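You operate a simulated robot arm through the tools that you are given. There is no shell and no other tool. Be economical: measure what you need, move in short steps, check, and stop when the job is done.

You are at the controls of a simulated robot arm. One attempt, no reset.

JOB
Turn the speed dial to 3. Then fetch the glow plugs box and stand it on the top of the white shelf. Then fetch the red rubber bung and set it on the grey large bearing. Then take the blue rubber bung and put it on the top shelf of the low bookcase. Then take the orange bulb on the middle shelf of the low bookcase and put it away in the inside of the blue spares tray. Then put the white jar on the low bookcase top away on the returns shelf of the grey rack. Then stack the carton marked "shims" from the top of the white shelf on top of the carton that says "gaskets". Then take the gold gear and put it on the top of the white shelf. The order counts. Set down upright: glow plugs box, orange bulb, white jar.

Only the result counts: the job must be done as asked and must still hold three seconds after the hand-in. Knocking over, shifting, dropping, spilling or breaking anything else fails it.

ROBOT AND FRAMES
A 6-joint arm with a fingered hand on a trunk, on a base that drives. Base frame: it is fixed to the floor where the robot stands at the start and does not move with it; the origin is under the middle of the robot, x ahead of it, y to its left, z up. Lengths are in cm, angles in degrees, forces in N, time in s.
With the tool pointing down near the work surface it reaches from about 20 to 30 cm from the robot's upright axis, wherever it stands. Its first joint turns from -166.0 to 166.0 degrees. Places, roughly: black carton, orange carton, purple carton, yellow [100, -225, 100]; blue rubber bung (3x3x4 cm) [50, 160, 90]; glow plugs box [50, 50, 100]; gold gear (7x7x3 cm) [100, -200, 150]; inside of the blue spares tray (33x22 cm) [-354, -632, 74]; large bearing [100, 175, 75]; orange bulb [0, 250, 50]; red rubber bung (4x4x4 cm) [50, 150, 90]; returns shelf of the grey rack [-490, 250, 60]; speed dial [50, 10, 90]; top of the white shelf [90, -210, 90]; top shelf of the low bookcase [-30, 260, 70]; white jar [0, 275, 100]. Payload 2.3 kg.
The TCP is the grasp point between the finger pads, 2.2 cm short of the fingertips. In the tool frame z runs along the fingers and y along their closing line. The gripper opens to 11.2 cm. The gripper's body begins 6 cm behind the TCP. The gripper is a hand of 3 fingers: y runs from the thumb to the fingers, the wrist lies at [0, 0, -21.8] in the tool frame, and closing takes about 1.5 s.
Orientation is told as [roll, pitch, yaw] about the base's x, y, z axes, in that order, counted from this pose: with the fingers straight down and closing along the base's y, the tool's x points along the base's -x, its y along +y and its z along -z.

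CONTROLS
- The arm moves only by the tool play_rows. Its argument "moves" is text: rows parted by semicolons, each of 6 numbers parted by spaces: the shift along the base's x, y, z in cm, then the turn, a rotation vector about the base's x, y, z in rad. In form: x y z wx wy wz; .... A call has 1 to 10 rows; each row is the pose to reach, as a shift and turn from the pose commanded when the call began. "jaw" is the gripper command, from -1 (shut) to 1 (fully open), values between in proportion, set as the call begins (left out, the last holds). A row lasts 0.2 s, in which the tool goes at most 5 cm and 8.6 degrees; a call with a longer step from one row to the next is refused whole, and so is a gripper value outside its range. A pose out of reach is approached as far as the arm can. The call stops where the force on the tool passes 40 N (or 10 N more than at its start, if that is more) or the arm is blocked; 0.2 s more then pass. Each finger travels about 7.2 cm/s and halts on what it meets, pressing with about 22 N; the grip force reading is that of the motor and also rises with nothing between the fingers. The clock runs only during rows and for 0.2 s after the last one: add rows that repeat a pose to give the fingers time. It gives the time, the measured TCP pose, the force on the tool (base axes), the opening and the grip force at its end, in the units of the frame above (readings bear some noise), with the torque about the TCP (base axes, N m) and any sound that the robot's microphone picked up.
- Cameras (640 x 400 px; columns grow to the right, rows downward): "scene" is now at [1.11, 14.49, 157.54]; the picture's right is [0.04, -1.00, 0.00], its down [-0.80, -0.04, -0.59] and it looks along [0.59, 0.03, -0.81] (base axes); focal length 286 px, centre (320, 200). "wrist" rides on the gripper at [6.6, 0.3, -8] in the tool frame; the picture's right is [-0.05, 1.00, 0.00], its down [-0.77, -0.04, -0.64] and it looks along [-0.63, -0.03, 0.77] (tool axes); focal length 275 px, centre (320, 200). There is no depth. A picture from a camera that has moved, and an enlarged one, comes with that camera's place and axes in the base frame and with its lens. The place of the scene camera against the robot may be out by one fixed shift of up to 1.2 cm in any direction.
- camera(camera): a new picture of that camera. It takes no simulated time.
- raise_lower(by): slides the trunk up (or, below 0, down) by that many cm; the arm and the scene camera ride with it, the base frame stays. It gives what a move gives, with no picture.
- roll_base(legs): drives the robot by 1 to 6 legs, each [ahead, left, turn to the left] in cm, cm and degrees, along the robot's own axes; the way and the turn of a leg run together, so that a leg with both is an arc; at most 150 cm and 180 degrees a leg. The arm and the cameras ride along, it lands a little off, and it stops where it bumps. It gives what a move gives.
- hand_shape(shape): the hand has 3 fingers and takes this shape, open, in about a second: jaw (thumb against the fingers, like two jaws); tri (thumb and two fingers); tip (a fingertip pinch); poke (one finger out to press); point (the index stretched); flat (the hand flat); cup (the hand cupped); fist (a fist). The gripper value then closes the fingers along that shape, each until it touches; the sizes above hold for jaw. It gives what a move gives, with no picture.
- pan_tilt(pan, tilt): turns the head with the scene camera to pan (to the left, within 155 degrees either way) and tilt (down, from -29 to 69), counted from straight ahead of the robot. It gives what a move gives.
- enlarge(camera, box): a new picture of the part [left, top, right, bottom] of that camera's present view, enlarged. It takes no simulated time.
- job_done(): hands the job in; it is judged then, once.

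Work in short steps. Places have to be worked out from the pictures, the camera data and where the tool is seen: move nearer, look again, correct. Check each grasp and each placing, and mend what went wrong. You have 217 turns and 198 pictures in all, those below and enlarged ones among them. Open the gripper and draw the arm clear of the work before you hand the job in, unless the task says otherwise; then end with one line.

The tools are called as a command line: name --argument value ..., lists and objects as JSON in quotes. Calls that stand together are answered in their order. play_rows: Moves the arm, as the interface text tells. Its arguments: {"type":"object","properties":{"moves":{"type":"string"},"jaw":{"type":"number"}},"required":["moves"]} The other tools are called the same way: raise_lower (by) slides the trunk up or down; hand_shape (shape) gives the hand a shape; roll_base (legs) drives the base; pan_tilt (pan, tilt) turns the head that bears the scene camera; camera (camera) takes a picture; enlarge (camera, box) takes an enlarged picture of a part of a camera's view; job_done () hands the job in.

At the start:

```text
time: 0.0
position: [20.68, 20.35, 117.81]
ee_rot: [0.1, 0.0, -0.1]
ft_force: [0.9, -0.9, 0.4]
torque: [0.0, 0.01, -0.02]
opening: 11.21
gripper_force: 0.1
shape: jaw
trunk travel left (down, up): [-50.0, 9.0]
robot x, y, heading: [0.03, -0.33, -0.2]
head pan, tilt: [2.5, 53.7]
```

scene: 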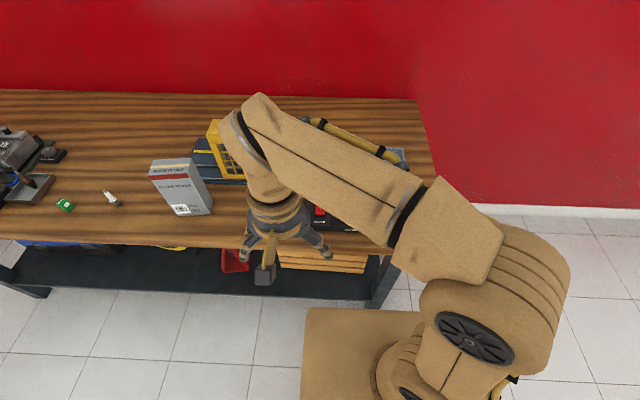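
wrist: 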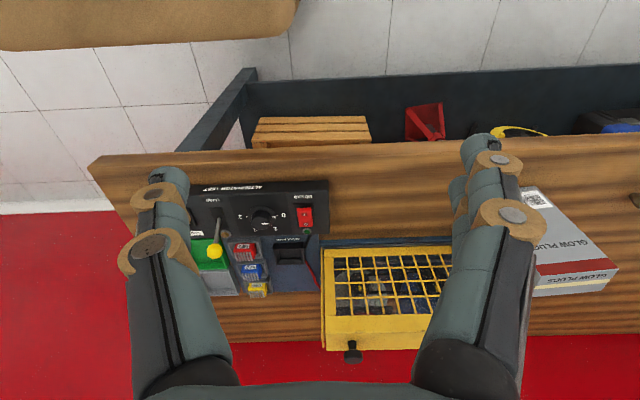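

I'll enlarge the wrist view of the control panel with the dial.

enlarge --camera "wrist" --box '[180, 160, 340, 260]'

enlarge --camera "scene" --box '[0, 80, 420, 300]'

```text
4.00 times, centred on (260, 210) of wrist
camera zoom: at [13.95, 20.68, 125.88], right [0.05, 1.0, 0.0], down [0.77, -0.04, 0.64], along [0.63, -0.03, -0.77], focal length 1101 px, centre (560, 160)
```

zoom: 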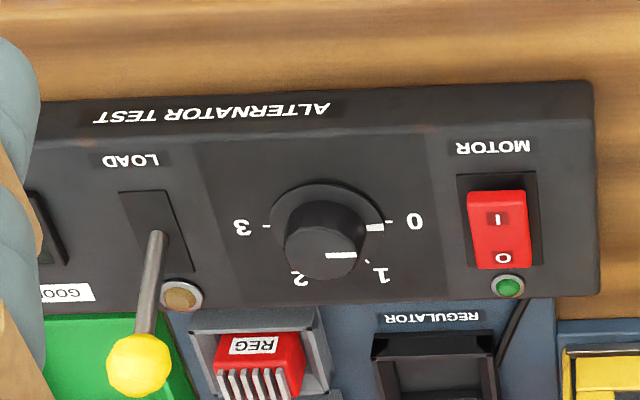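

```text
1.52 times, centred on (210, 190) of scene
camera zoom: at [1.11, 14.49, 157.54], right [0.04, -1.0, 0.0], down [-0.8, -0.04, -0.59], along [0.59, 0.03, -0.81], focal length 436 px, centre (488, 215)
```

zoom: 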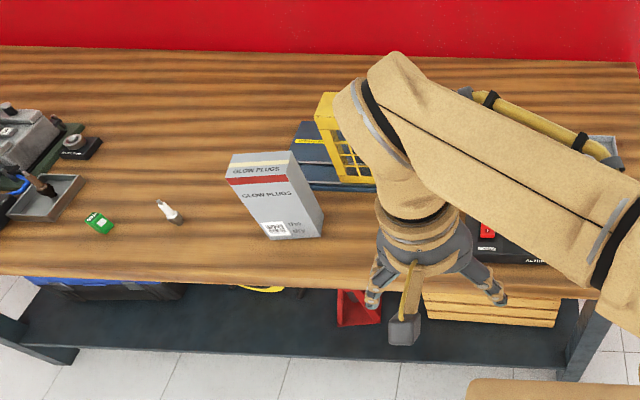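

The dial points at 0; going to 3 means turning it clockwise seen from above. I need to know the base's clearance to the bench, so I look down steeply.

pan_tilt --pan 10 --tilt 69

camera --camera "scene"

```text
time: 0.8
position: [20.57, 20.49, 117.79]
ee_rot: [0.1, 0.0, 0.0]
ft_force: [-0.9, -0.3, 0.5]
torque: [-0.01, 0.0, 0.0]
opening: 11.21
gripper_force: 0.0
shape: jaw
trunk travel left (down, up): [-50.0, 9.0]
robot x, y, heading: [-0.04, -0.05, 0.1]
head pan, tilt: [10.0, 68.8]
```

```text
193 pictures are left
camera scene: at [-0.71, 15.14, 155.83], right [0.17, -0.98, 0.0], down [-0.92, -0.16, -0.36], along [0.36, 0.06, -0.93], focal length 286 px, centre (320, 200)
```

scene: 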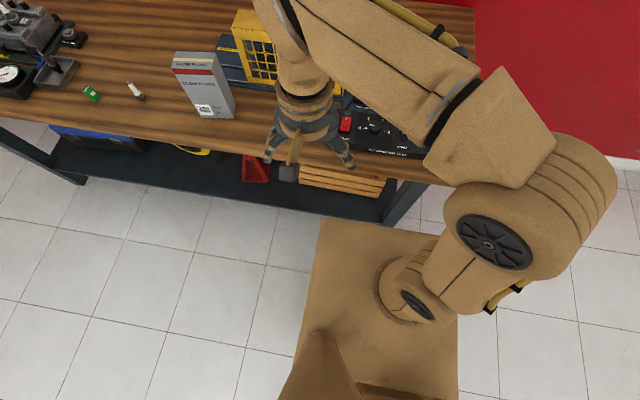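

The platform seems to be high up and its front at x≈16, so there's clearance. I drive ahead gently by 12 cm.

roll_base --legs '[[12, 0, 0]]'

camera --camera "wrist"

camera --camera "scene"

```text
time: 2.0
position: [32.75, 20.37, 117.69]
ee_rot: [0.1, 0.1, -0.2]
ft_force: [-0.5, -0.7, -0.3]
torque: [0.0, 0.02, 0.01]
opening: 11.2
gripper_force: 0.1
shape: jaw
trunk travel left (down, up): [-50.0, 9.0]
robot x, y, heading: [12.6, 0.19, 0.0]
head pan, tilt: [10.0, 68.8]
```

```text
192 pictures are left
camera wrist: at [26.13, 20.64, 125.87], right [0.05, 1.0, 0.0], down [0.77, -0.04, 0.63], along [0.63, -0.03, -0.77], focal length 275 px, centre (320, 200)
```

wrist: 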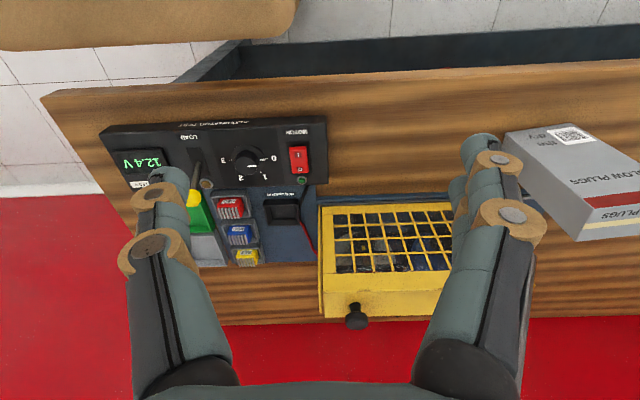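

```text
191 pictures are left
camera scene: at [11.46, 15.12, 155.83], right [0.17, -0.99, 0.0], down [-0.92, -0.16, -0.36], along [0.36, 0.06, -0.93], focal length 286 px, centre (320, 200)
```

scene: 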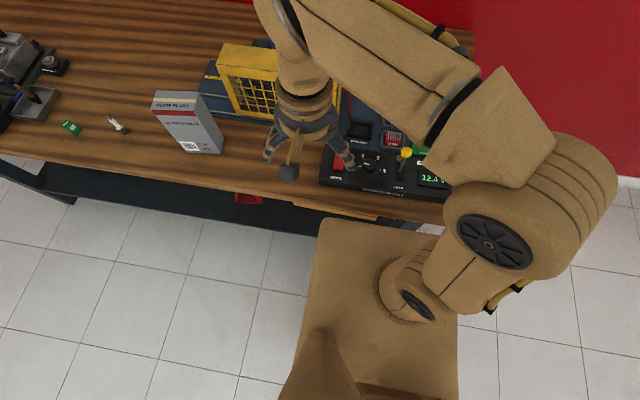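

Baseline 12 cm gained; I enlarge the dial for triangulation.

enlarge --camera "wrist" --box '[160, 110, 320, 210]'

```text
4.00 times, centred on (240, 160) of wrist
camera zoom: at [26.13, 20.64, 125.87], right [0.05, 1.0, 0.0], down [0.77, -0.04, 0.63], along [0.63, -0.03, -0.77], focal length 1101 px, centre (640, 360)
```

zoom: 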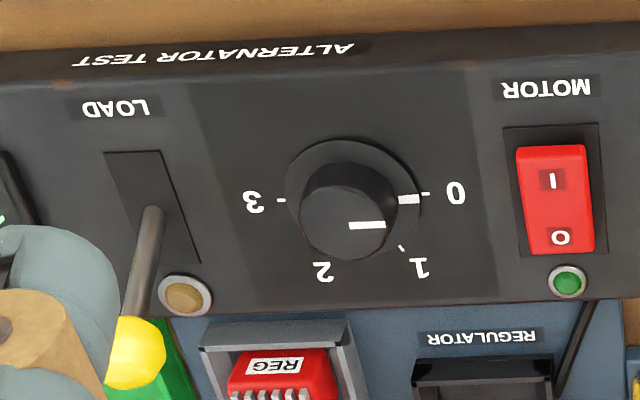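

Triangulated: knob top ≈ (48.2, 8.2, 89.7), 3.5 cm across. I drive 9 cm closer so it lies ~27 cm from the axis.

roll_base --legs '[[9, 0, 0]]'

camera --camera "scene"

```text
time: 3.1
position: [41.61, 20.43, 117.66]
ee_rot: [0.2, 0.1, -0.2]
ft_force: [-0.1, -0.3, 0.4]
torque: [-0.01, 0.02, 0.0]
opening: 11.19
gripper_force: 0.0
shape: jaw
trunk travel left (down, up): [-50.0, 9.0]
robot x, y, heading: [21.04, 0.21, 0.1]
head pan, tilt: [10.0, 68.8]
```

```text
189 pictures are left
camera scene: at [20.4, 15.11, 155.83], right [0.17, -0.99, 0.0], down [-0.92, -0.16, -0.36], along [0.36, 0.06, -0.93], focal length 286 px, centre (320, 200)
```

scene: 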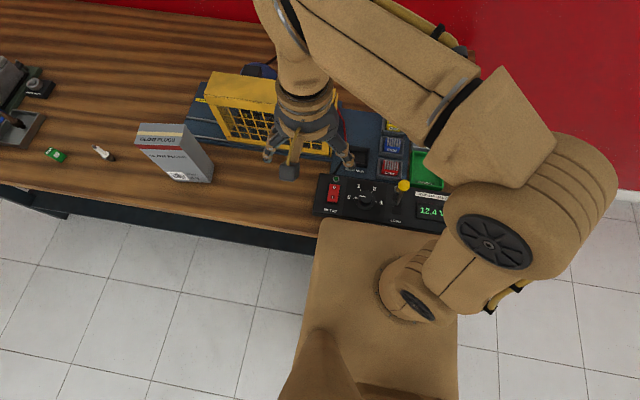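

I move the tool above the dial and take a look.

play_rows --moves "2.2 -4 0 0 0 0; 4.4 -8 0 0 0 0; 6.6 -12.2 0 0 0 0; 6.6 -12.2 -4 0 0 0; 6.6 -12.2 -8 0 0 0; 6.6 -12.2 -12 0 0 0; 6.6 -12.2 -12 0 0 0" --jaw 0.2

camera --camera "wrist"

camera --camera "scene"

```text
time: 4.7
position: [48.08, 8.2, 105.93]
ee_rot: [0.1, 0.1, -0.1]
ft_force: [0.5, -0.8, 0.2]
torque: [-0.02, 0.01, -0.01]
opening: 6.75
gripper_force: 0.0
shape: jaw
trunk travel left (down, up): [-50.0, 9.0]
robot x, y, heading: [20.86, 0.07, 0.1]
head pan, tilt: [10.0, 68.8]
```

```text
188 pictures are left
camera wrist: at [41.56, 8.5, 114.01], right [0.05, 1.0, 0.0], down [0.77, -0.04, 0.64], along [0.63, -0.03, -0.77], focal length 275 px, centre (320, 200)
```

wrist: 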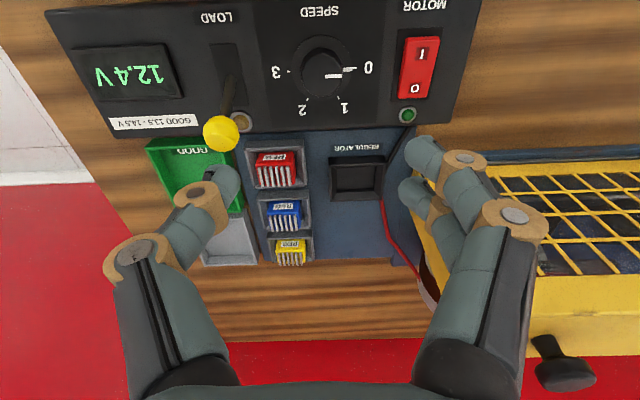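

```text
187 pictures are left
camera scene: at [20.27, 15.08, 155.83], right [0.17, -0.99, 0.0], down [-0.92, -0.16, -0.36], along [0.36, 0.06, -0.93], focal length 286 px, centre (320, 200)
```

scene: 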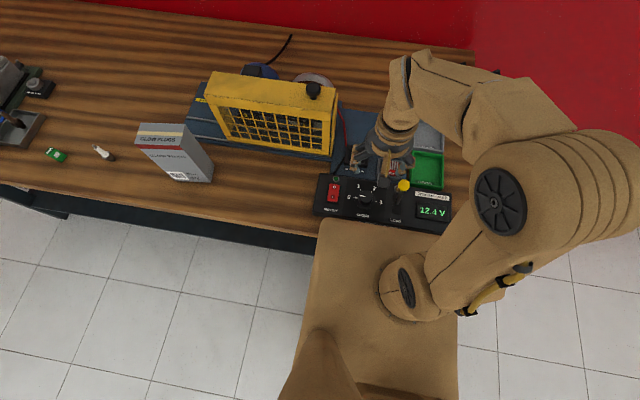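

The dial is ~(47.6, 8.4, 90.2). I turn the tool +30° and descend part-way over it.

play_rows --moves "-0.5 0.2 0 0 0 0.14; -0.5 0.2 -3 0 0 0.28; -0.5 0.2 -6 0 0 0.42; -0.5 0.2 -9 0 0 0.52; -0.5 0.2 -12 0 0 0.52; -0.5 0.2 -12 0 0 0.52"

camera --camera "wrist"

enlarge --camera "scene" --box '[300, 130, 460, 230]'

```text
time: 6.1
position: [47.52, 8.38, 93.84]
ee_rot: [0.1, 0.0, 29.7]
ft_force: [-1.2, -0.7, -0.2]
torque: [0.03, 0.0, 0.01]
opening: 6.76
gripper_force: 0.1
shape: jaw
trunk travel left (down, up): [-50.0, 9.0]
robot x, y, heading: [20.95, -0.3, -0.2]
head pan, tilt: [10.0, 68.8]
```

```text
186 pictures are left
camera wrist: at [41.7, 5.27, 101.86], right [-0.45, 0.89, 0.0], down [0.69, 0.35, 0.64], along [0.57, 0.29, -0.77], focal length 275 px, centre (320, 200)
```

wrist: 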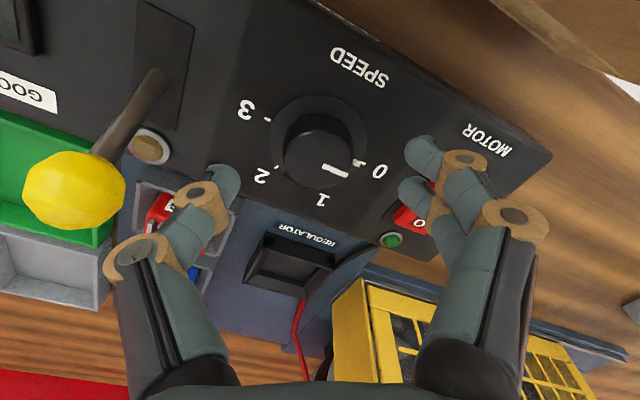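

```text
4.00 times, centred on (380, 180) of scene
camera zoom: at [20.26, 15.09, 155.83], right [0.17, -0.99, 0.0], down [-0.92, -0.16, -0.36], along [0.36, 0.06, -0.93], focal length 1144 px, centre (80, 280)
```

zoom: 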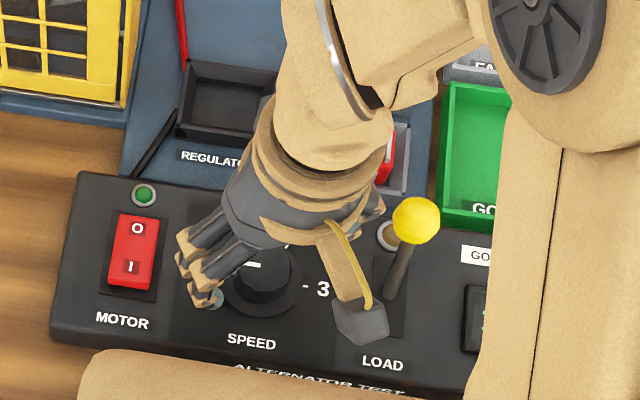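

The dial is centred between fingers. Descend 2.8 cm and close.

play_rows --moves "0.2 0 -1.5 0 0 0; 0.2 0 -2.8 0 0 0; 0.2 0 -2.8 0 0 0"

play_rows --moves "0 0 0 0 0 0; 0 0 0 0 0 0; 0 0 0 0 0 0; 0 0 0 0 0 0; 0 0 0 0 0 0" --jaw -0.7

camera --camera "wrist"

```text
time: 6.9
position: [47.84, 8.36, 90.99]
ee_rot: [0.2, 0.0, 29.7]
ft_force: [0.4, 0.2, 0.6]
torque: [-0.02, 0.0, -0.01]
opening: 6.77
gripper_force: 0.0
shape: jaw
trunk travel left (down, up): [-50.0, 9.0]
robot x, y, heading: [20.86, -0.15, -0.1]
head pan, tilt: [10.0, 68.8]
```

```text
time: 8.1
position: [47.74, 8.25, 91.07]
ee_rot: [0.1, -0.1, 29.6]
ft_force: [-1.3, 1.4, -0.8]
torque: [0.08, 0.06, -0.03]
opening: 3.17
gripper_force: 22.9
shape: jaw
trunk travel left (down, up): [-50.0, 9.0]
robot x, y, heading: [20.76, -0.09, 0.1]
head pan, tilt: [10.0, 68.8]
```

```text
184 pictures are left
camera wrist: at [41.95, 5.27, 99.12], right [-0.45, 0.89, 0.0], down [0.69, 0.35, 0.64], along [0.57, 0.29, -0.77], focal length 275 px, centre (320, 200)
```

wrist: 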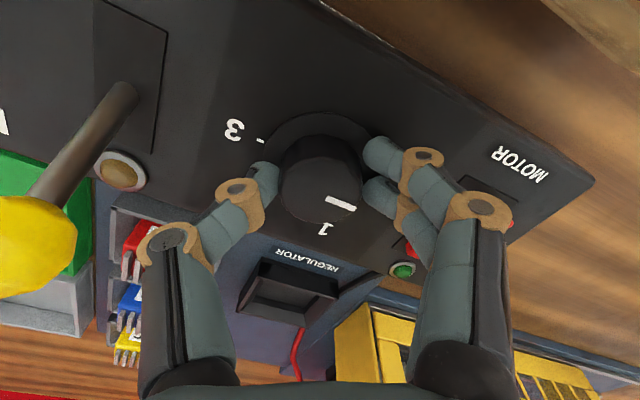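

Good grip (3.17 cm). Rotate −62° about z.

play_rows --moves "0 0 0 0 0 -0.13; 0 0 0 0 0 -0.26; 0 0 0 0 0 -0.39; 0 0 0 0 0 -0.52; 0 0 0 0 0 -0.65; 0 0 0 0 0 -0.78; 0 0 0 0 0 -0.91; 0 0 0 0 0 -1.04; 0 0 0 0 0 -1.08; 0 0 0 0 0 -1.08"

camera --camera "wrist"

```text
time: 10.3
position: [47.8, 8.4, 90.91]
ee_rot: [0.0, 0.1, -32.3]
ft_force: [-2.9, 4.7, 2.6]
torque: [0.18, -0.02, 0.02]
opening: 3.19
gripper_force: 22.0
shape: jaw
trunk travel left (down, up): [-50.0, 9.0]
robot x, y, heading: [20.83, -0.1, -0.0]
head pan, tilt: [10.0, 68.8]
```

```text
183 pictures are left
camera wrist: at [42.39, 12.2, 99.1], right [0.57, 0.82, 0.0], down [0.63, -0.44, 0.64], along [0.52, -0.36, -0.77], focal length 275 px, centre (320, 200)
```

wrist: 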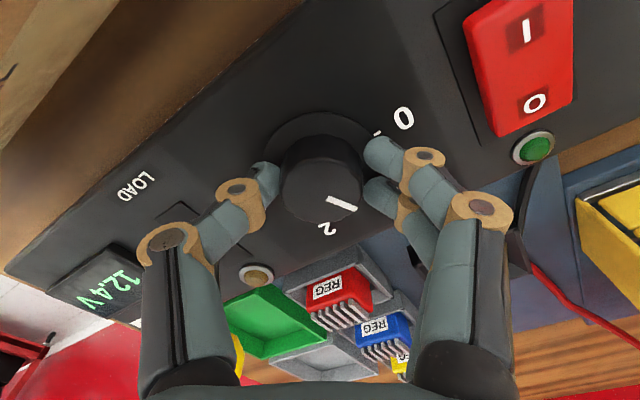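

The knob follows. Release, rotate back, regrip.

play_rows --moves "0 0 0 0 0 0; 0 0 0 0 0 0; 0 0 0 0 0 0; 0 0 0 0 0 0" --jaw 0.1

play_rows --moves "0 0 0 0 0 0.13; 0 0 0 0 0 0.26; 0 0 0 0 0 0.39; 0 0 0 0 0 0.52; 0 0 0 0 0 0.65; 0 0 0 0 0 0.78; 0 0 0 0 0 0.91; 0 0 0 0 0 1.04; 0 0 0 0 0 1.08; 0 0 0 0 0 1.08"

play_rows --moves "0 0 0 0 0 0; 0 0 0 0 0 0; 0 0 0 0 0 0; 0 0 0 0 0 0; 0 0 0 0 0 0" --jaw -0.7

play_rows --moves "0 0 0 0 0 -0.13; 0 0 0 0 0 -0.26; 0 0 0 0 0 -0.39; 0 0 0 0 0 -0.52; 0 0 0 0 0 -0.65; 0 0 0 0 0 -0.78; 0 0 0 0 0 -0.91; 0 0 0 0 0 -1.04; 0 0 0 0 0 -1.08; 0 0 0 0 0 -1.08"

play_rows --moves "0 0 0 0 0 0; 0 0 0 0 0 0; 0 0 0 0 0 0; 0 0 0 0 0 0" --jaw 0.1

camera --camera "wrist"

```text
time: 11.3
position: [47.91, 8.47, 90.9]
ee_rot: [0.2, 0.0, -32.3]
ft_force: [-0.2, -0.3, 0.8]
torque: [-0.01, 0.01, -0.01]
opening: 6.13
gripper_force: 0.1
shape: jaw
trunk travel left (down, up): [-50.0, 9.0]
robot x, y, heading: [21.21, -0.21, 0.1]
head pan, tilt: [10.0, 68.8]
```

```text
time: 13.5
position: [47.87, 8.36, 90.85]
ee_rot: [0.1, -0.1, 29.7]
ft_force: [0.2, -0.1, -0.4]
torque: [0.01, 0.01, 0.0]
opening: 6.1
gripper_force: 0.1
shape: jaw
trunk travel left (down, up): [-50.0, 9.0]
robot x, y, heading: [21.02, 0.17, -0.1]
head pan, tilt: [10.0, 68.8]
```

```text
time: 14.7
position: [47.84, 8.35, 90.94]
ee_rot: [0.1, -0.1, 29.7]
ft_force: [-0.5, 0.6, 0.3]
torque: [0.0, -0.02, -0.02]
opening: 3.28
gripper_force: 22.0
shape: jaw
trunk travel left (down, up): [-50.0, 9.0]
robot x, y, heading: [20.91, -0.46, -0.1]
head pan, tilt: [10.0, 68.8]
```

```text
time: 16.9
position: [47.77, 8.41, 90.98]
ee_rot: [-0.1, 0.0, -32.3]
ft_force: [-4.0, 5.5, -7.2]
torque: [0.15, 0.02, 0.01]
opening: 3.23
gripper_force: 22.0
shape: jaw
trunk travel left (down, up): [-50.0, 9.0]
robot x, y, heading: [21.13, -0.18, -0.2]
head pan, tilt: [10.0, 68.8]
```

```text
time: 17.9
position: [47.99, 8.35, 90.99]
ee_rot: [0.2, 0.0, -32.3]
ft_force: [-0.6, 1.0, 0.0]
torque: [0.02, 0.01, -0.03]
opening: 6.1
gripper_force: 0.0
shape: jaw
trunk travel left (down, up): [-50.0, 9.0]
robot x, y, heading: [21.4, 0.35, 0.2]
head pan, tilt: [10.0, 68.8]
```

```text
182 pictures are left
camera wrist: at [42.49, 12.06, 99.1], right [0.57, 0.82, 0.0], down [0.63, -0.44, 0.64], along [0.52, -0.36, -0.77], focal length 275 px, centre (320, 200)
```

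wrist: 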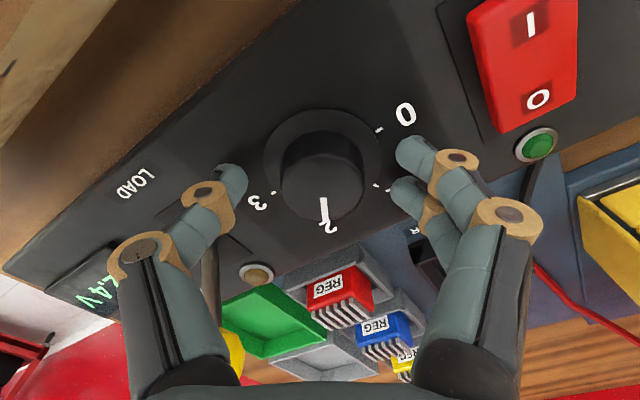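

Pointer now at 2 (≈123° turned). One more 58° turn.

play_rows --moves "0 0 0 0 0 0.13; 0 0 0 0 0 0.26; 0 0 0 0 0 0.39; 0 0 0 0 0 0.52; 0 0 0 0 0 0.65; 0 0 0 0 0 0.78; 0 0 0 0 0 0.91; 0 0 0 0 0 1.04; 0 0 0 0 0 1.08; 0 0 0 0 0 1.08"

play_rows --moves "0 0 0 0 0 0; 0 0 0 0 0 0; 0 0 0 0 0 0; 0 0 0 0 0 0; 0 0 0 0 0 0" --jaw -0.7

play_rows --moves "0 0 0 0 0 -0.13; 0 0 0 0 0 -0.26; 0 0 0 0 0 -0.39; 0 0 0 0 0 -0.52; 0 0 0 0 0 -0.65; 0 0 0 0 0 -0.78; 0 0 0 0 0 -0.91; 0 0 0 0 0 -1.0; 0 0 0 0 0 -1.0"

play_rows --moves "0 0 0 0 0 0; 0 0 0 0 0 0; 0 0 0 0 0 0; 0 0 0 0 0 0; 0 0 3 0 0 0; 0 0 6 0 0 0; 0 0 9 0 0 0" --jaw 0.1

camera --camera "wrist"

```text
time: 20.1
position: [47.89, 8.26, 90.77]
ee_rot: [0.1, 0.0, 29.8]
ft_force: [-0.9, 0.2, -0.3]
torque: [0.02, 0.0, -0.03]
opening: 6.09
gripper_force: 0.0
shape: jaw
trunk travel left (down, up): [-50.0, 9.0]
robot x, y, heading: [21.21, 0.18, -0.1]
head pan, tilt: [10.0, 68.8]
```

```text
time: 21.3
position: [47.89, 8.31, 91.02]
ee_rot: [0.1, 0.0, 29.5]
ft_force: [-0.5, 0.0, 0.8]
torque: [0.0, -0.01, -0.03]
opening: 3.29
gripper_force: 22.3
shape: jaw
trunk travel left (down, up): [-50.0, 9.0]
robot x, y, heading: [20.93, -0.29, -0.1]
head pan, tilt: [10.0, 68.8]
```

```text
time: 23.3
position: [47.9, 8.42, 90.9]
ee_rot: [0.2, 0.0, -27.7]
ft_force: [-4.6, 0.8, -8.0]
torque: [-0.06, 0.2, -0.04]
opening: 3.21
gripper_force: 21.8
shape: jaw
trunk travel left (down, up): [-50.0, 9.0]
robot x, y, heading: [21.19, 0.19, -0.3]
head pan, tilt: [10.0, 68.8]
```

```text
time: 24.9
position: [48.0, 8.28, 99.94]
ee_rot: [0.0, 0.0, -27.7]
ft_force: [0.5, 0.6, 0.6]
torque: [-0.02, 0.02, -0.01]
opening: 6.12
gripper_force: 0.1
shape: jaw
trunk travel left (down, up): [-50.0, 9.0]
robot x, y, heading: [20.81, 0.08, -0.2]
head pan, tilt: [10.0, 68.8]
```

```text
181 pictures are left
camera wrist: at [42.28, 11.61, 108.06], right [0.51, 0.86, 0.0], down [0.67, -0.39, 0.64], along [0.55, -0.32, -0.77], focal length 275 px, centre (320, 200)
```

wrist: 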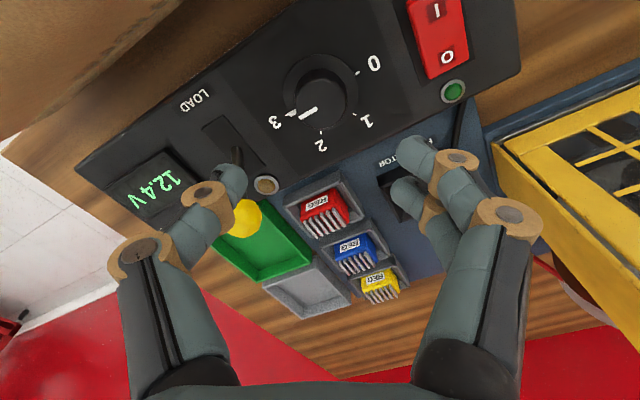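

enlarge --camera "wrist" --box '[250, 40, 410, 140]'

```text
4.00 times, centred on (330, 90) of wrist
camera zoom: at [42.28, 11.61, 108.06], right [0.51, 0.86, 0.0], down [0.67, -0.39, 0.64], along [0.55, -0.32, -0.77], focal length 1101 px, centre (280, 640)
```

zoom: 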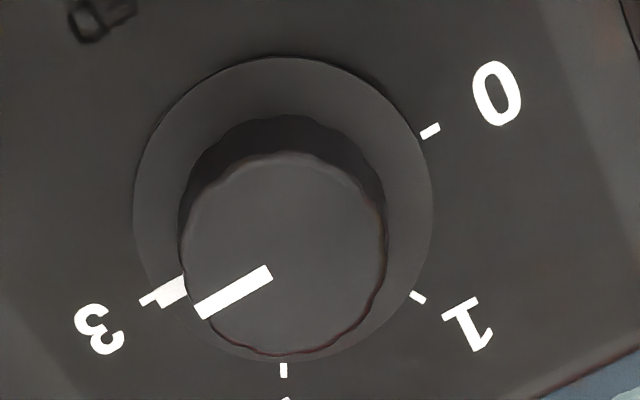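

Dial is on 3. Now I raise the arm clear and look at the glow plugs box.

play_rows --moves "-2 2 4 0 0 0.12; -3 4 8 0 0 0.24; -4 6 12 0 0 0.36; -5 8 16 0 0 0.48; -6 10 19 0 0 0.48; -6 11 19 0 0 0.48" --jaw 1

pan_tilt --pan 40 --tilt 45

camera --camera "scene"

camera --camera "wrist"

```text
time: 26.3
position: [41.79, 19.25, 118.88]
ee_rot: [0.0, 0.0, -0.2]
ft_force: [-0.6, -0.5, 0.7]
torque: [-0.01, 0.01, 0.01]
opening: 11.18
gripper_force: 0.1
shape: jaw
trunk travel left (down, up): [-50.0, 9.0]
robot x, y, heading: [21.02, -0.18, -0.2]
head pan, tilt: [10.0, 68.8]
```

```text
time: 27.3
position: [41.78, 19.35, 118.79]
ee_rot: [0.0, 0.0, -0.2]
ft_force: [0.3, -0.5, 0.3]
torque: [0.01, 0.02, 0.03]
opening: 11.21
gripper_force: 0.0
shape: jaw
trunk travel left (down, up): [-50.0, 9.0]
robot x, y, heading: [20.92, -0.18, -0.1]
head pan, tilt: [40.0, 45.0]
```

```text
179 pictures are left
camera scene: at [21.03, 19.35, 158.71], right [0.64, -0.77, 0.0], down [-0.54, -0.45, -0.71], along [0.54, 0.45, -0.71], focal length 286 px, centre (320, 200)
```

scene: 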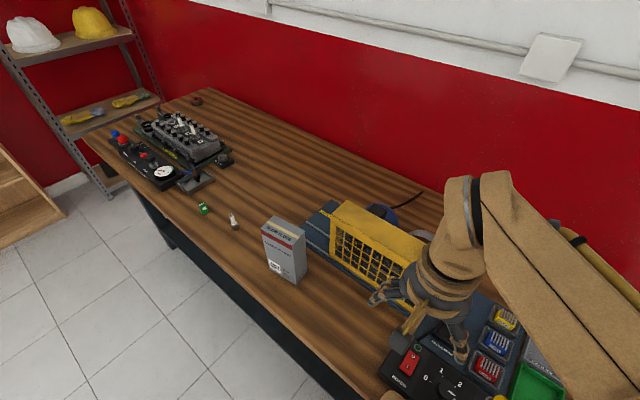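

```text
178 pictures are left
camera wrist: at [35.18, 19.55, 126.99], right [0.05, 1.0, 0.0], down [0.77, -0.04, 0.64], along [0.63, -0.03, -0.77], focal length 275 px, centre (320, 200)
```

wrist: 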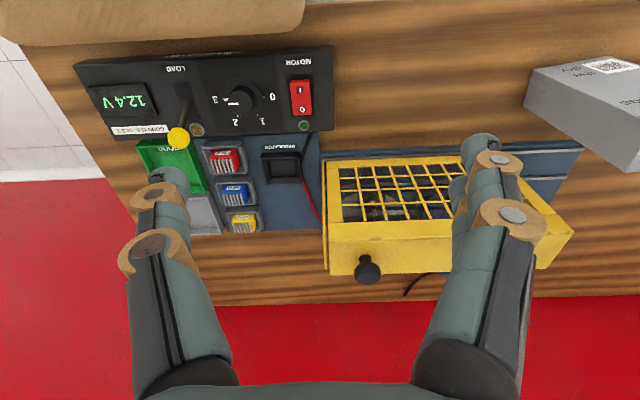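

Drive left 33 cm to face the box.

roll_base --legs '[[0, 33, 0]]'

camera --camera "wrist"

camera --camera "scene"

```text
time: 29.4
position: [41.63, 52.54, 118.75]
ee_rot: [-0.1, 0.0, 0.1]
ft_force: [0.2, 0.3, 0.1]
torque: [-0.01, -0.01, 0.0]
opening: 11.21
gripper_force: 0.0
shape: jaw
trunk travel left (down, up): [-50.0, 9.0]
robot x, y, heading: [21.04, 32.95, 0.3]
head pan, tilt: [40.0, 45.0]
```

```text
177 pictures are left
camera wrist: at [35.06, 52.7, 126.98], right [0.04, 1.0, 0.0], down [0.77, -0.04, 0.64], along [0.63, -0.03, -0.77], focal length 275 px, centre (320, 200)
```

wrist: 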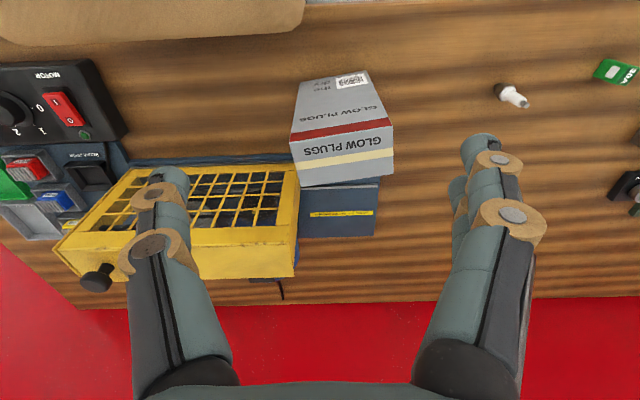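

```text
176 pictures are left
camera scene: at [20.9, 52.45, 158.7], right [0.65, -0.76, 0.0], down [-0.54, -0.46, -0.71], along [0.54, 0.46, -0.71], focal length 286 px, centre (320, 200)
```

scene: 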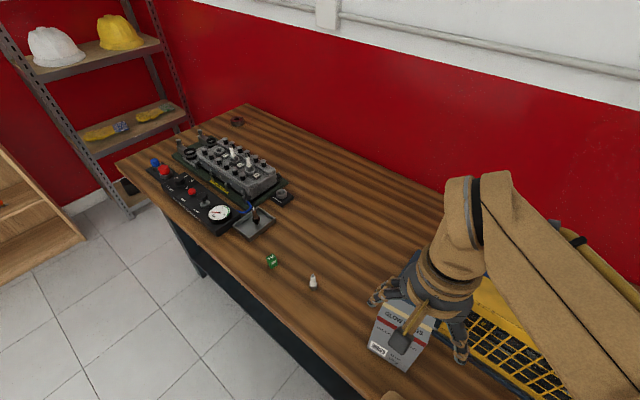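

I enlarge the box in the wrist view to find its top face and orientation.

enlarge --camera "wrist" --box '[260, 60, 420, 200]'

pan_tilt --pan 0 --tilt 60

camera --camera "scene"

```text
2.86 times, centred on (340, 130) of wrist
camera zoom: at [35.06, 52.7, 126.98], right [0.04, 1.0, 0.0], down [0.77, -0.04, 0.64], along [0.63, -0.03, -0.77], focal length 786 px, centre (263, 400)
```

zoom: 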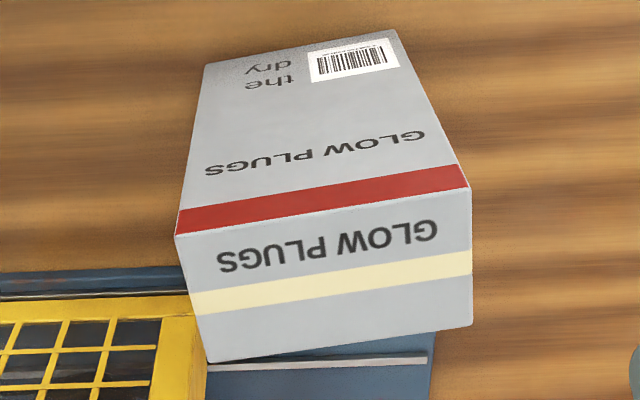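

```text
time: 30.5
position: [41.58, 52.3, 118.71]
ee_rot: [0.1, -0.1, 0.2]
ft_force: [-0.2, 0.2, 0.2]
torque: [0.03, -0.03, 0.0]
opening: 11.19
gripper_force: 0.0
shape: jaw
trunk travel left (down, up): [-50.0, 9.0]
robot x, y, heading: [21.0, 33.17, 0.3]
head pan, tilt: [0.0, 60.0]
```

```text
174 pictures are left
camera scene: at [21.36, 47.16, 156.77], right [0.0, -1.0, 0.0], down [-0.87, 0.0, -0.5], along [0.5, 0.0, -0.87], focal length 286 px, centre (320, 200)
```

scene: 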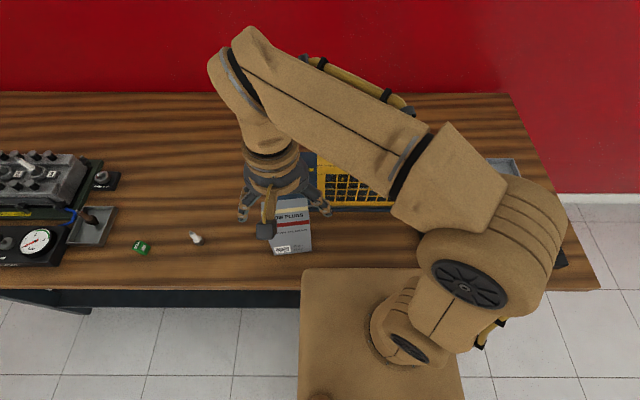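

For a triangulation baseline I shift the tool 12 cm in −y at the same height and look again.

play_rows --moves "0 -4 0 0 0 0; 0 -8 0 0 0 0; 0 -12 0 0 0 0; 0 -12 0 0 0 0"

enlarge --camera "wrist" --box '[340, 50, 564, 190]'

```text
time: 31.5
position: [41.4, 40.46, 118.83]
ee_rot: [0.0, 0.0, 0.1]
ft_force: [0.6, -0.2, 0.8]
torque: [-0.02, -0.02, 0.01]
opening: 11.2
gripper_force: 0.0
shape: jaw
trunk travel left (down, up): [-50.0, 9.0]
robot x, y, heading: [21.23, 33.17, 0.2]
head pan, tilt: [0.0, 60.0]
```

```text
2.86 times, centred on (452, 120) of wrist
camera zoom: at [34.89, 40.74, 126.9], right [0.04, 1.0, 0.0], down [0.77, -0.03, 0.64], along [0.63, -0.03, -0.77], focal length 786 px, centre (-57, 429)
```

zoom: 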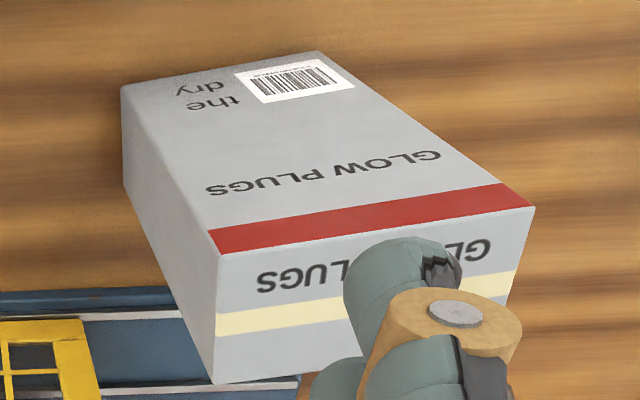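

Box: top z≈103.4, bench ≈84.8, centre ≈(49.1, 54.3), 9.6 × 5.4 cm, rotated ~+8°. I drive left 15 cm so it's reachable, then turn the hand to grip its thickness.

roll_base --legs '[[0, 15, 0]]'

play_rows --moves "0 0 0 0 0 -0.14; 0 0 0 0 0 -0.28; 0 0 0 0 0 -0.42; 0 0 0 0 0 -0.56; 0 0 0 0 0 -0.7; 0 0 0 0 0 -0.84; 0 0 0 0 0 -0.98; 0 0 0 0 0 -1.12; 0 0 0 0 0 -1.26; 0 0 0 0 0 -1.4"

camera --camera "wrist"

```text
time: 32.9
position: [41.54, 55.91, 118.82]
ee_rot: [0.0, 0.1, 0.0]
ft_force: [-0.2, 0.3, -0.3]
torque: [0.0, 0.02, 0.0]
opening: 11.24
gripper_force: 0.1
shape: jaw
trunk travel left (down, up): [-50.0, 9.0]
robot x, y, heading: [20.5, 48.64, 0.1]
head pan, tilt: [0.0, 60.0]
```

```text
time: 35.1
position: [41.33, 55.96, 118.77]
ee_rot: [0.0, 0.0, -80.2]
ft_force: [0.4, -0.3, -0.3]
torque: [-0.01, 0.01, 0.01]
opening: 11.19
gripper_force: 0.1
shape: jaw
trunk travel left (down, up): [-50.0, 9.0]
robot x, y, heading: [20.74, 48.41, 0.3]
head pan, tilt: [0.0, 60.0]
```

```text
172 pictures are left
camera wrist: at [40.59, 62.44, 126.9], right [0.99, 0.12, 0.0], down [0.09, -0.77, 0.64], along [0.08, -0.63, -0.77], focal length 275 px, centre (320, 200)
```

wrist: 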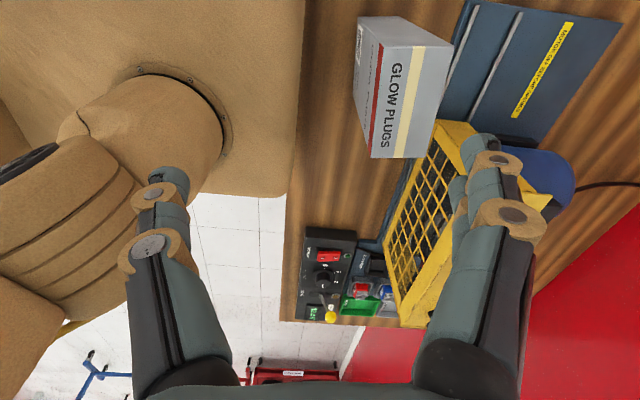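

Move over the box centre.

play_rows --moves "3.9 -0.8 0 0 0 -0.03; 7.7 -1.6 0 0 0 -0.03; 7.7 -1.6 -4 0 0 -0.03; 7.7 -1.6 -7.5 0 0 -0.03; 7.7 -1.6 -7.5 0 0 -0.03"

camera --camera "wrist"

camera --camera "scene"

```text
time: 36.3
position: [49.09, 54.25, 111.43]
ee_rot: [0.2, 0.0, -81.9]
ft_force: [-0.3, 0.4, -0.2]
torque: [-0.02, 0.02, 0.0]
opening: 11.2
gripper_force: 0.0
shape: jaw
trunk travel left (down, up): [-50.0, 9.0]
robot x, y, heading: [20.68, 48.47, 0.2]
head pan, tilt: [0.0, 60.0]
```

```text
171 pictures are left
camera wrist: at [48.44, 60.86, 119.44], right [1.0, 0.09, 0.0], down [0.07, -0.77, 0.64], along [0.06, -0.63, -0.77], focal length 275 px, centre (320, 200)
```

wrist: 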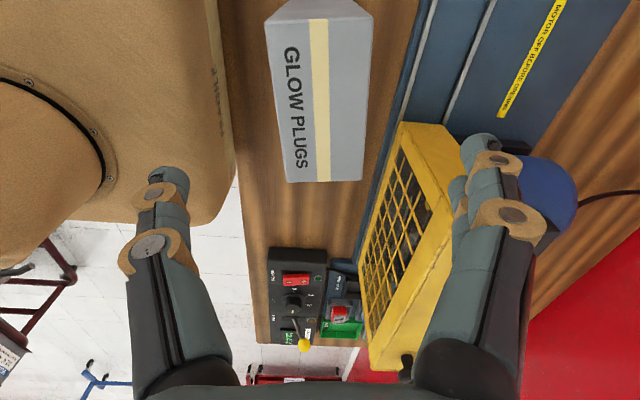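

```text
170 pictures are left
camera scene: at [21.3, 62.56, 156.77], right [0.0, -1.0, 0.0], down [-0.87, 0.0, -0.5], along [0.5, 0.0, -0.87], focal length 286 px, centre (320, 200)
```

scene: 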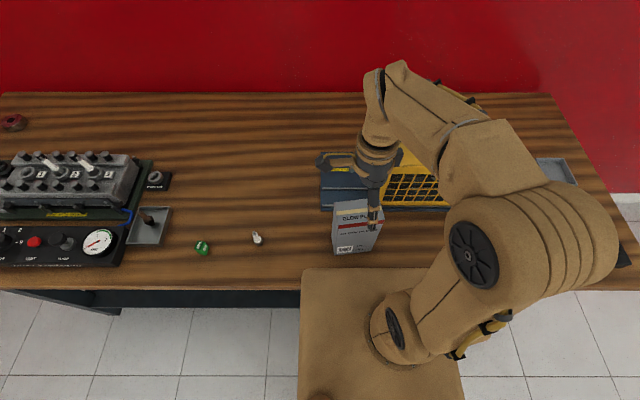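

Well centred. Descend to z≈99.5 and grip.

play_rows --moves "0 0.1 -4 0 0 0; 0 0.1 -8 0 0 0; 0 0.1 -12 0 0 0; 0 0.1 -12 0 0 0"

play_rows --moves "0 0 0 0 0 0; 0 0 0 0 0 0; 0 0 0 0 0 0; 0 0 0 0 0 0; 0 0 0 0 0 0; 0 0 0 0 0 0; 0 0 0 0 0 0" --jaw -1

camera --camera "wrist"

```text
time: 37.3
position: [49.02, 54.15, 99.35]
ee_rot: [0.1, 0.0, -82.0]
ft_force: [-0.4, -0.1, -0.2]
torque: [-0.02, -0.01, 0.02]
opening: 11.19
gripper_force: 0.0
shape: jaw
trunk travel left (down, up): [-50.0, 9.0]
robot x, y, heading: [21.03, 48.71, 0.3]
head pan, tilt: [0.0, 60.0]
```

```text
time: 38.9
position: [49.12, 54.21, 99.39]
ee_rot: [0.1, 0.0, -81.9]
ft_force: [0.3, 0.4, 0.5]
torque: [0.0, -0.05, 0.01]
opening: 4.81
gripper_force: 21.9
shape: jaw
trunk travel left (down, up): [-50.0, 9.0]
robot x, y, heading: [21.27, 48.37, 0.0]
head pan, tilt: [0.0, 60.0]
```

```text
169 pictures are left
camera wrist: at [48.47, 60.83, 107.52], right [1.0, 0.09, 0.0], down [0.07, -0.77, 0.64], along [0.06, -0.63, -0.77], focal length 275 px, centre (320, 200)
```

wrist: 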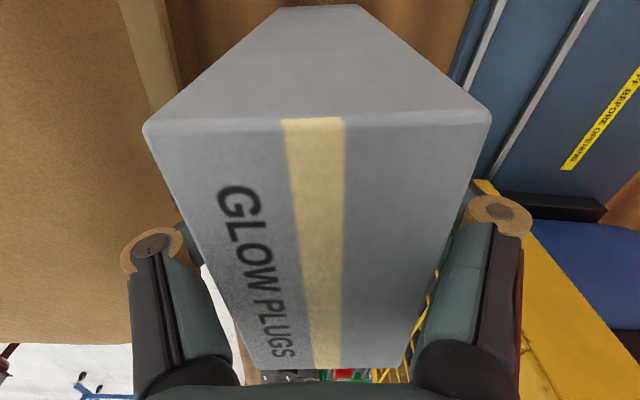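

Gripped at 4.8 cm. Lift and weigh it.

play_rows --moves "0 0 1 0 0 0; 0 0 4 0 0 0; 0 0 8 0 0 0; 0 0 12 0 0 0; 0 0 16 0 0 0; -1 0 18 0 0 0; -1 0 18 0 0 0"

camera --camera "wrist"

pan_tilt --pan -90 --tilt 30

camera --camera "scene"

```text
time: 40.5
position: [48.19, 54.24, 117.34]
ee_rot: [0.1, -0.1, -81.8]
ft_force: [0.4, -0.3, -4.1]
torque: [0.0, 0.0, -0.03]
opening: 4.82
gripper_force: 21.5
shape: jaw
trunk travel left (down, up): [-50.0, 9.0]
robot x, y, heading: [20.73, 48.44, 0.3]
head pan, tilt: [0.0, 60.0]
```

```text
168 pictures are left
camera wrist: at [47.58, 60.85, 125.4], right [1.0, 0.09, 0.0], down [0.07, -0.77, 0.64], along [0.06, -0.63, -0.77], focal length 275 px, centre (320, 200)
```

wrist: 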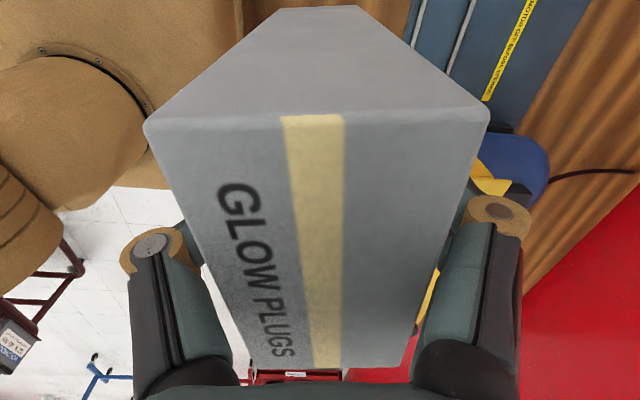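

```text
time: 42.2
position: [48.19, 54.3, 117.22]
ee_rot: [0.1, -0.1, -81.9]
ft_force: [-0.5, -0.8, -4.9]
torque: [0.03, 0.04, -0.03]
opening: 4.8
gripper_force: 22.2
shape: jaw
trunk travel left (down, up): [-50.0, 9.0]
robot x, y, heading: [21.25, 48.57, -0.1]
head pan, tilt: [-90.0, 30.0]
```

```text
167 pictures are left
camera scene: at [14.74, 53.52, 160.97], right [-1.0, 0.0, 0.0], down [0.0, 0.5, -0.87], along [0.0, -0.87, -0.5], focal length 286 px, centre (320, 200)
```

scene: 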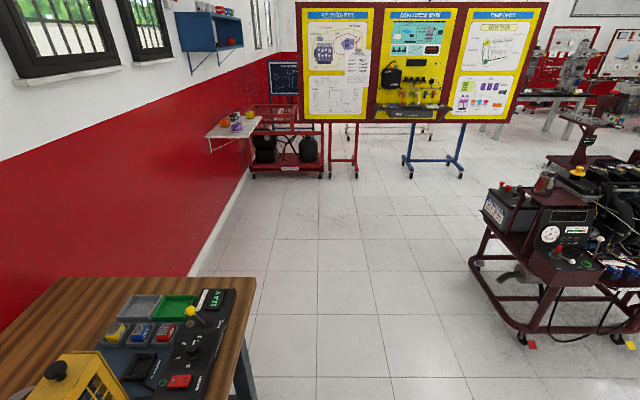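

The box is held (~0.45 kg). White shelf with cartons is seen against the wall further along −y, blue wall shelf above. I back off 25 cm and strafe right toward it.

roll_base --legs '[[-25, 0, 0], [0, -130, 0], [0, -95, 0]]'

pan_tilt --pan -10 --tilt 25

camera --camera "scene"

```text
time: 54.7
position: [22.56, -172.24, 117.15]
ee_rot: [0.1, 0.0, -81.7]
ft_force: [0.2, -0.3, -3.9]
torque: [-0.04, 0.01, 0.01]
opening: 4.78
gripper_force: 21.4
shape: jaw
trunk travel left (down, up): [-50.0, 9.0]
robot x, y, heading: [-4.87, -178.44, 0.2]
head pan, tilt: [-90.0, 30.0]
```

```text
time: 56.3
position: [22.53, -172.24, 117.21]
ee_rot: [0.1, 0.0, -81.8]
ft_force: [0.2, 0.1, -4.3]
torque: [0.0, -0.01, -0.03]
opening: 4.79
gripper_force: 22.1
shape: jaw
trunk travel left (down, up): [-50.0, 9.0]
robot x, y, heading: [-4.28, -178.19, 0.4]
head pan, tilt: [-10.0, 25.0]
```

```text
166 pictures are left
camera scene: at [-1.8, -165.62, 161.77], right [-0.17, -0.99, 0.0], down [-0.42, 0.07, -0.91], along [0.89, -0.15, -0.42], focal length 286 px, centre (320, 200)
```

scene: 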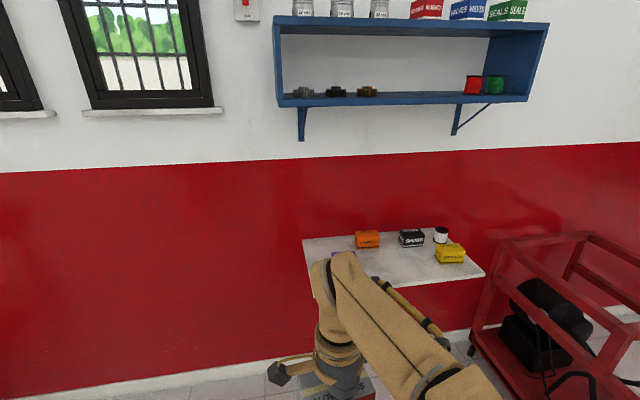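

enlarge --camera "scene" --box '[290, 210, 500, 310]'

enlarge --camera "scene" --box '[260, 0, 560, 140]'

```text
3.05 times, centred on (395, 260) of scene
camera zoom: at [-1.8, -165.62, 161.77], right [-0.17, -0.99, 0.0], down [-0.42, 0.07, -0.91], along [0.89, -0.15, -0.42], focal length 872 px, centre (91, 17)
```

zoom: 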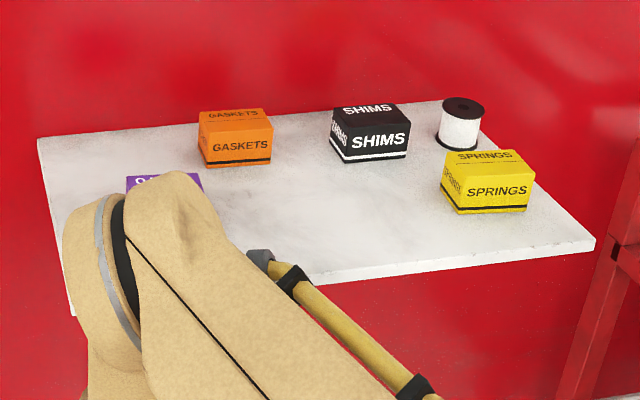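

```text
2.13 times, centred on (410, 70) of scene
camera zoom: at [-1.8, -165.62, 161.77], right [-0.17, -0.99, 0.0], down [-0.42, 0.07, -0.91], along [0.89, -0.15, -0.42], focal length 610 px, centre (128, 477)
```

zoom: 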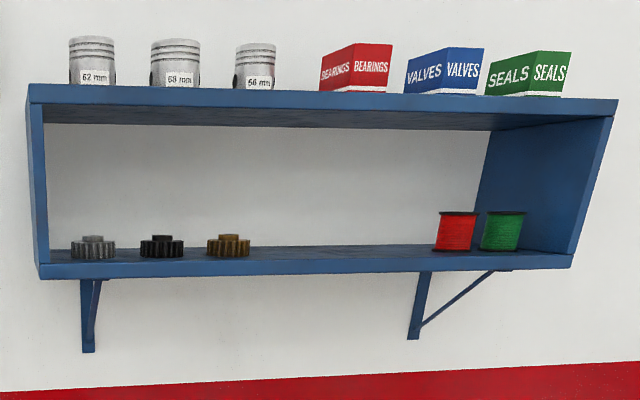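

Shelf is about x 67–101, y −175…−242. I plan to stand the box at the front-left corner region (~73.5, −182). Raise trunk fully for clearance and drive closer partly.

raise_lower --by 8

roll_base --legs '[[40, -6, 0]]'

pan_tilt --pan -25 --tilt 50

camera --camera "scene"

camera --camera "wrist"

```text
time: 57.4
position: [22.56, -172.17, 125.2]
ee_rot: [0.1, 0.0, -81.8]
ft_force: [0.2, 0.1, -3.7]
torque: [-0.06, 0.02, -0.01]
opening: 4.8
gripper_force: 22.2
shape: jaw
trunk travel left (down, up): [-58.0, 1.0]
robot x, y, heading: [-4.52, -178.24, 0.4]
head pan, tilt: [-10.0, 25.0]
```

```text
time: 60.0
position: [62.52, -178.21, 125.25]
ee_rot: [0.0, 0.0, -82.0]
ft_force: [0.5, -0.3, -4.4]
torque: [0.01, -0.01, -0.01]
opening: 4.79
gripper_force: 21.9
shape: jaw
trunk travel left (down, up): [-58.0, 1.0]
robot x, y, heading: [35.62, -184.47, 0.1]
head pan, tilt: [-10.0, 25.0]
```

```text
time: 60.8
position: [62.61, -178.19, 125.26]
ee_rot: [0.1, 0.0, -82.0]
ft_force: [-0.2, -0.1, -4.3]
torque: [-0.01, 0.01, -0.04]
opening: 4.79
gripper_force: 21.9
shape: jaw
trunk travel left (down, up): [-58.0, 1.0]
robot x, y, heading: [35.15, -184.13, 0.3]
head pan, tilt: [-25.0, 50.0]
```

```text
163 pictures are left
camera scene: at [36.11, -173.22, 166.03], right [-0.42, -0.91, 0.0], down [-0.69, 0.32, -0.64], along [0.58, -0.27, -0.77], focal length 286 px, centre (320, 200)
```

scene: 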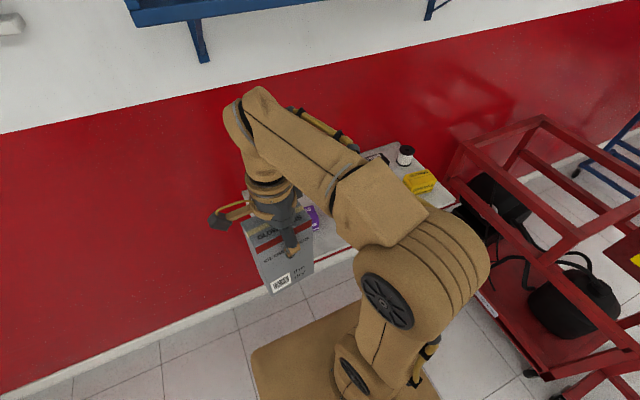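

```text
162 pictures are left
camera wrist: at [61.96, -171.73, 133.37], right [1.0, 0.09, 0.0], down [0.07, -0.77, 0.64], along [0.06, -0.63, -0.77], focal length 275 px, centre (320, 200)
```

wrist: 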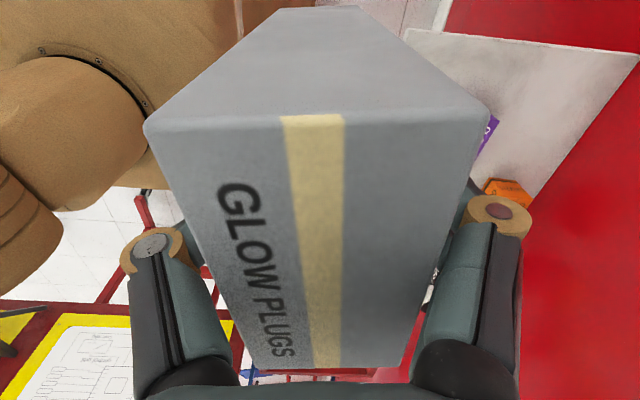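

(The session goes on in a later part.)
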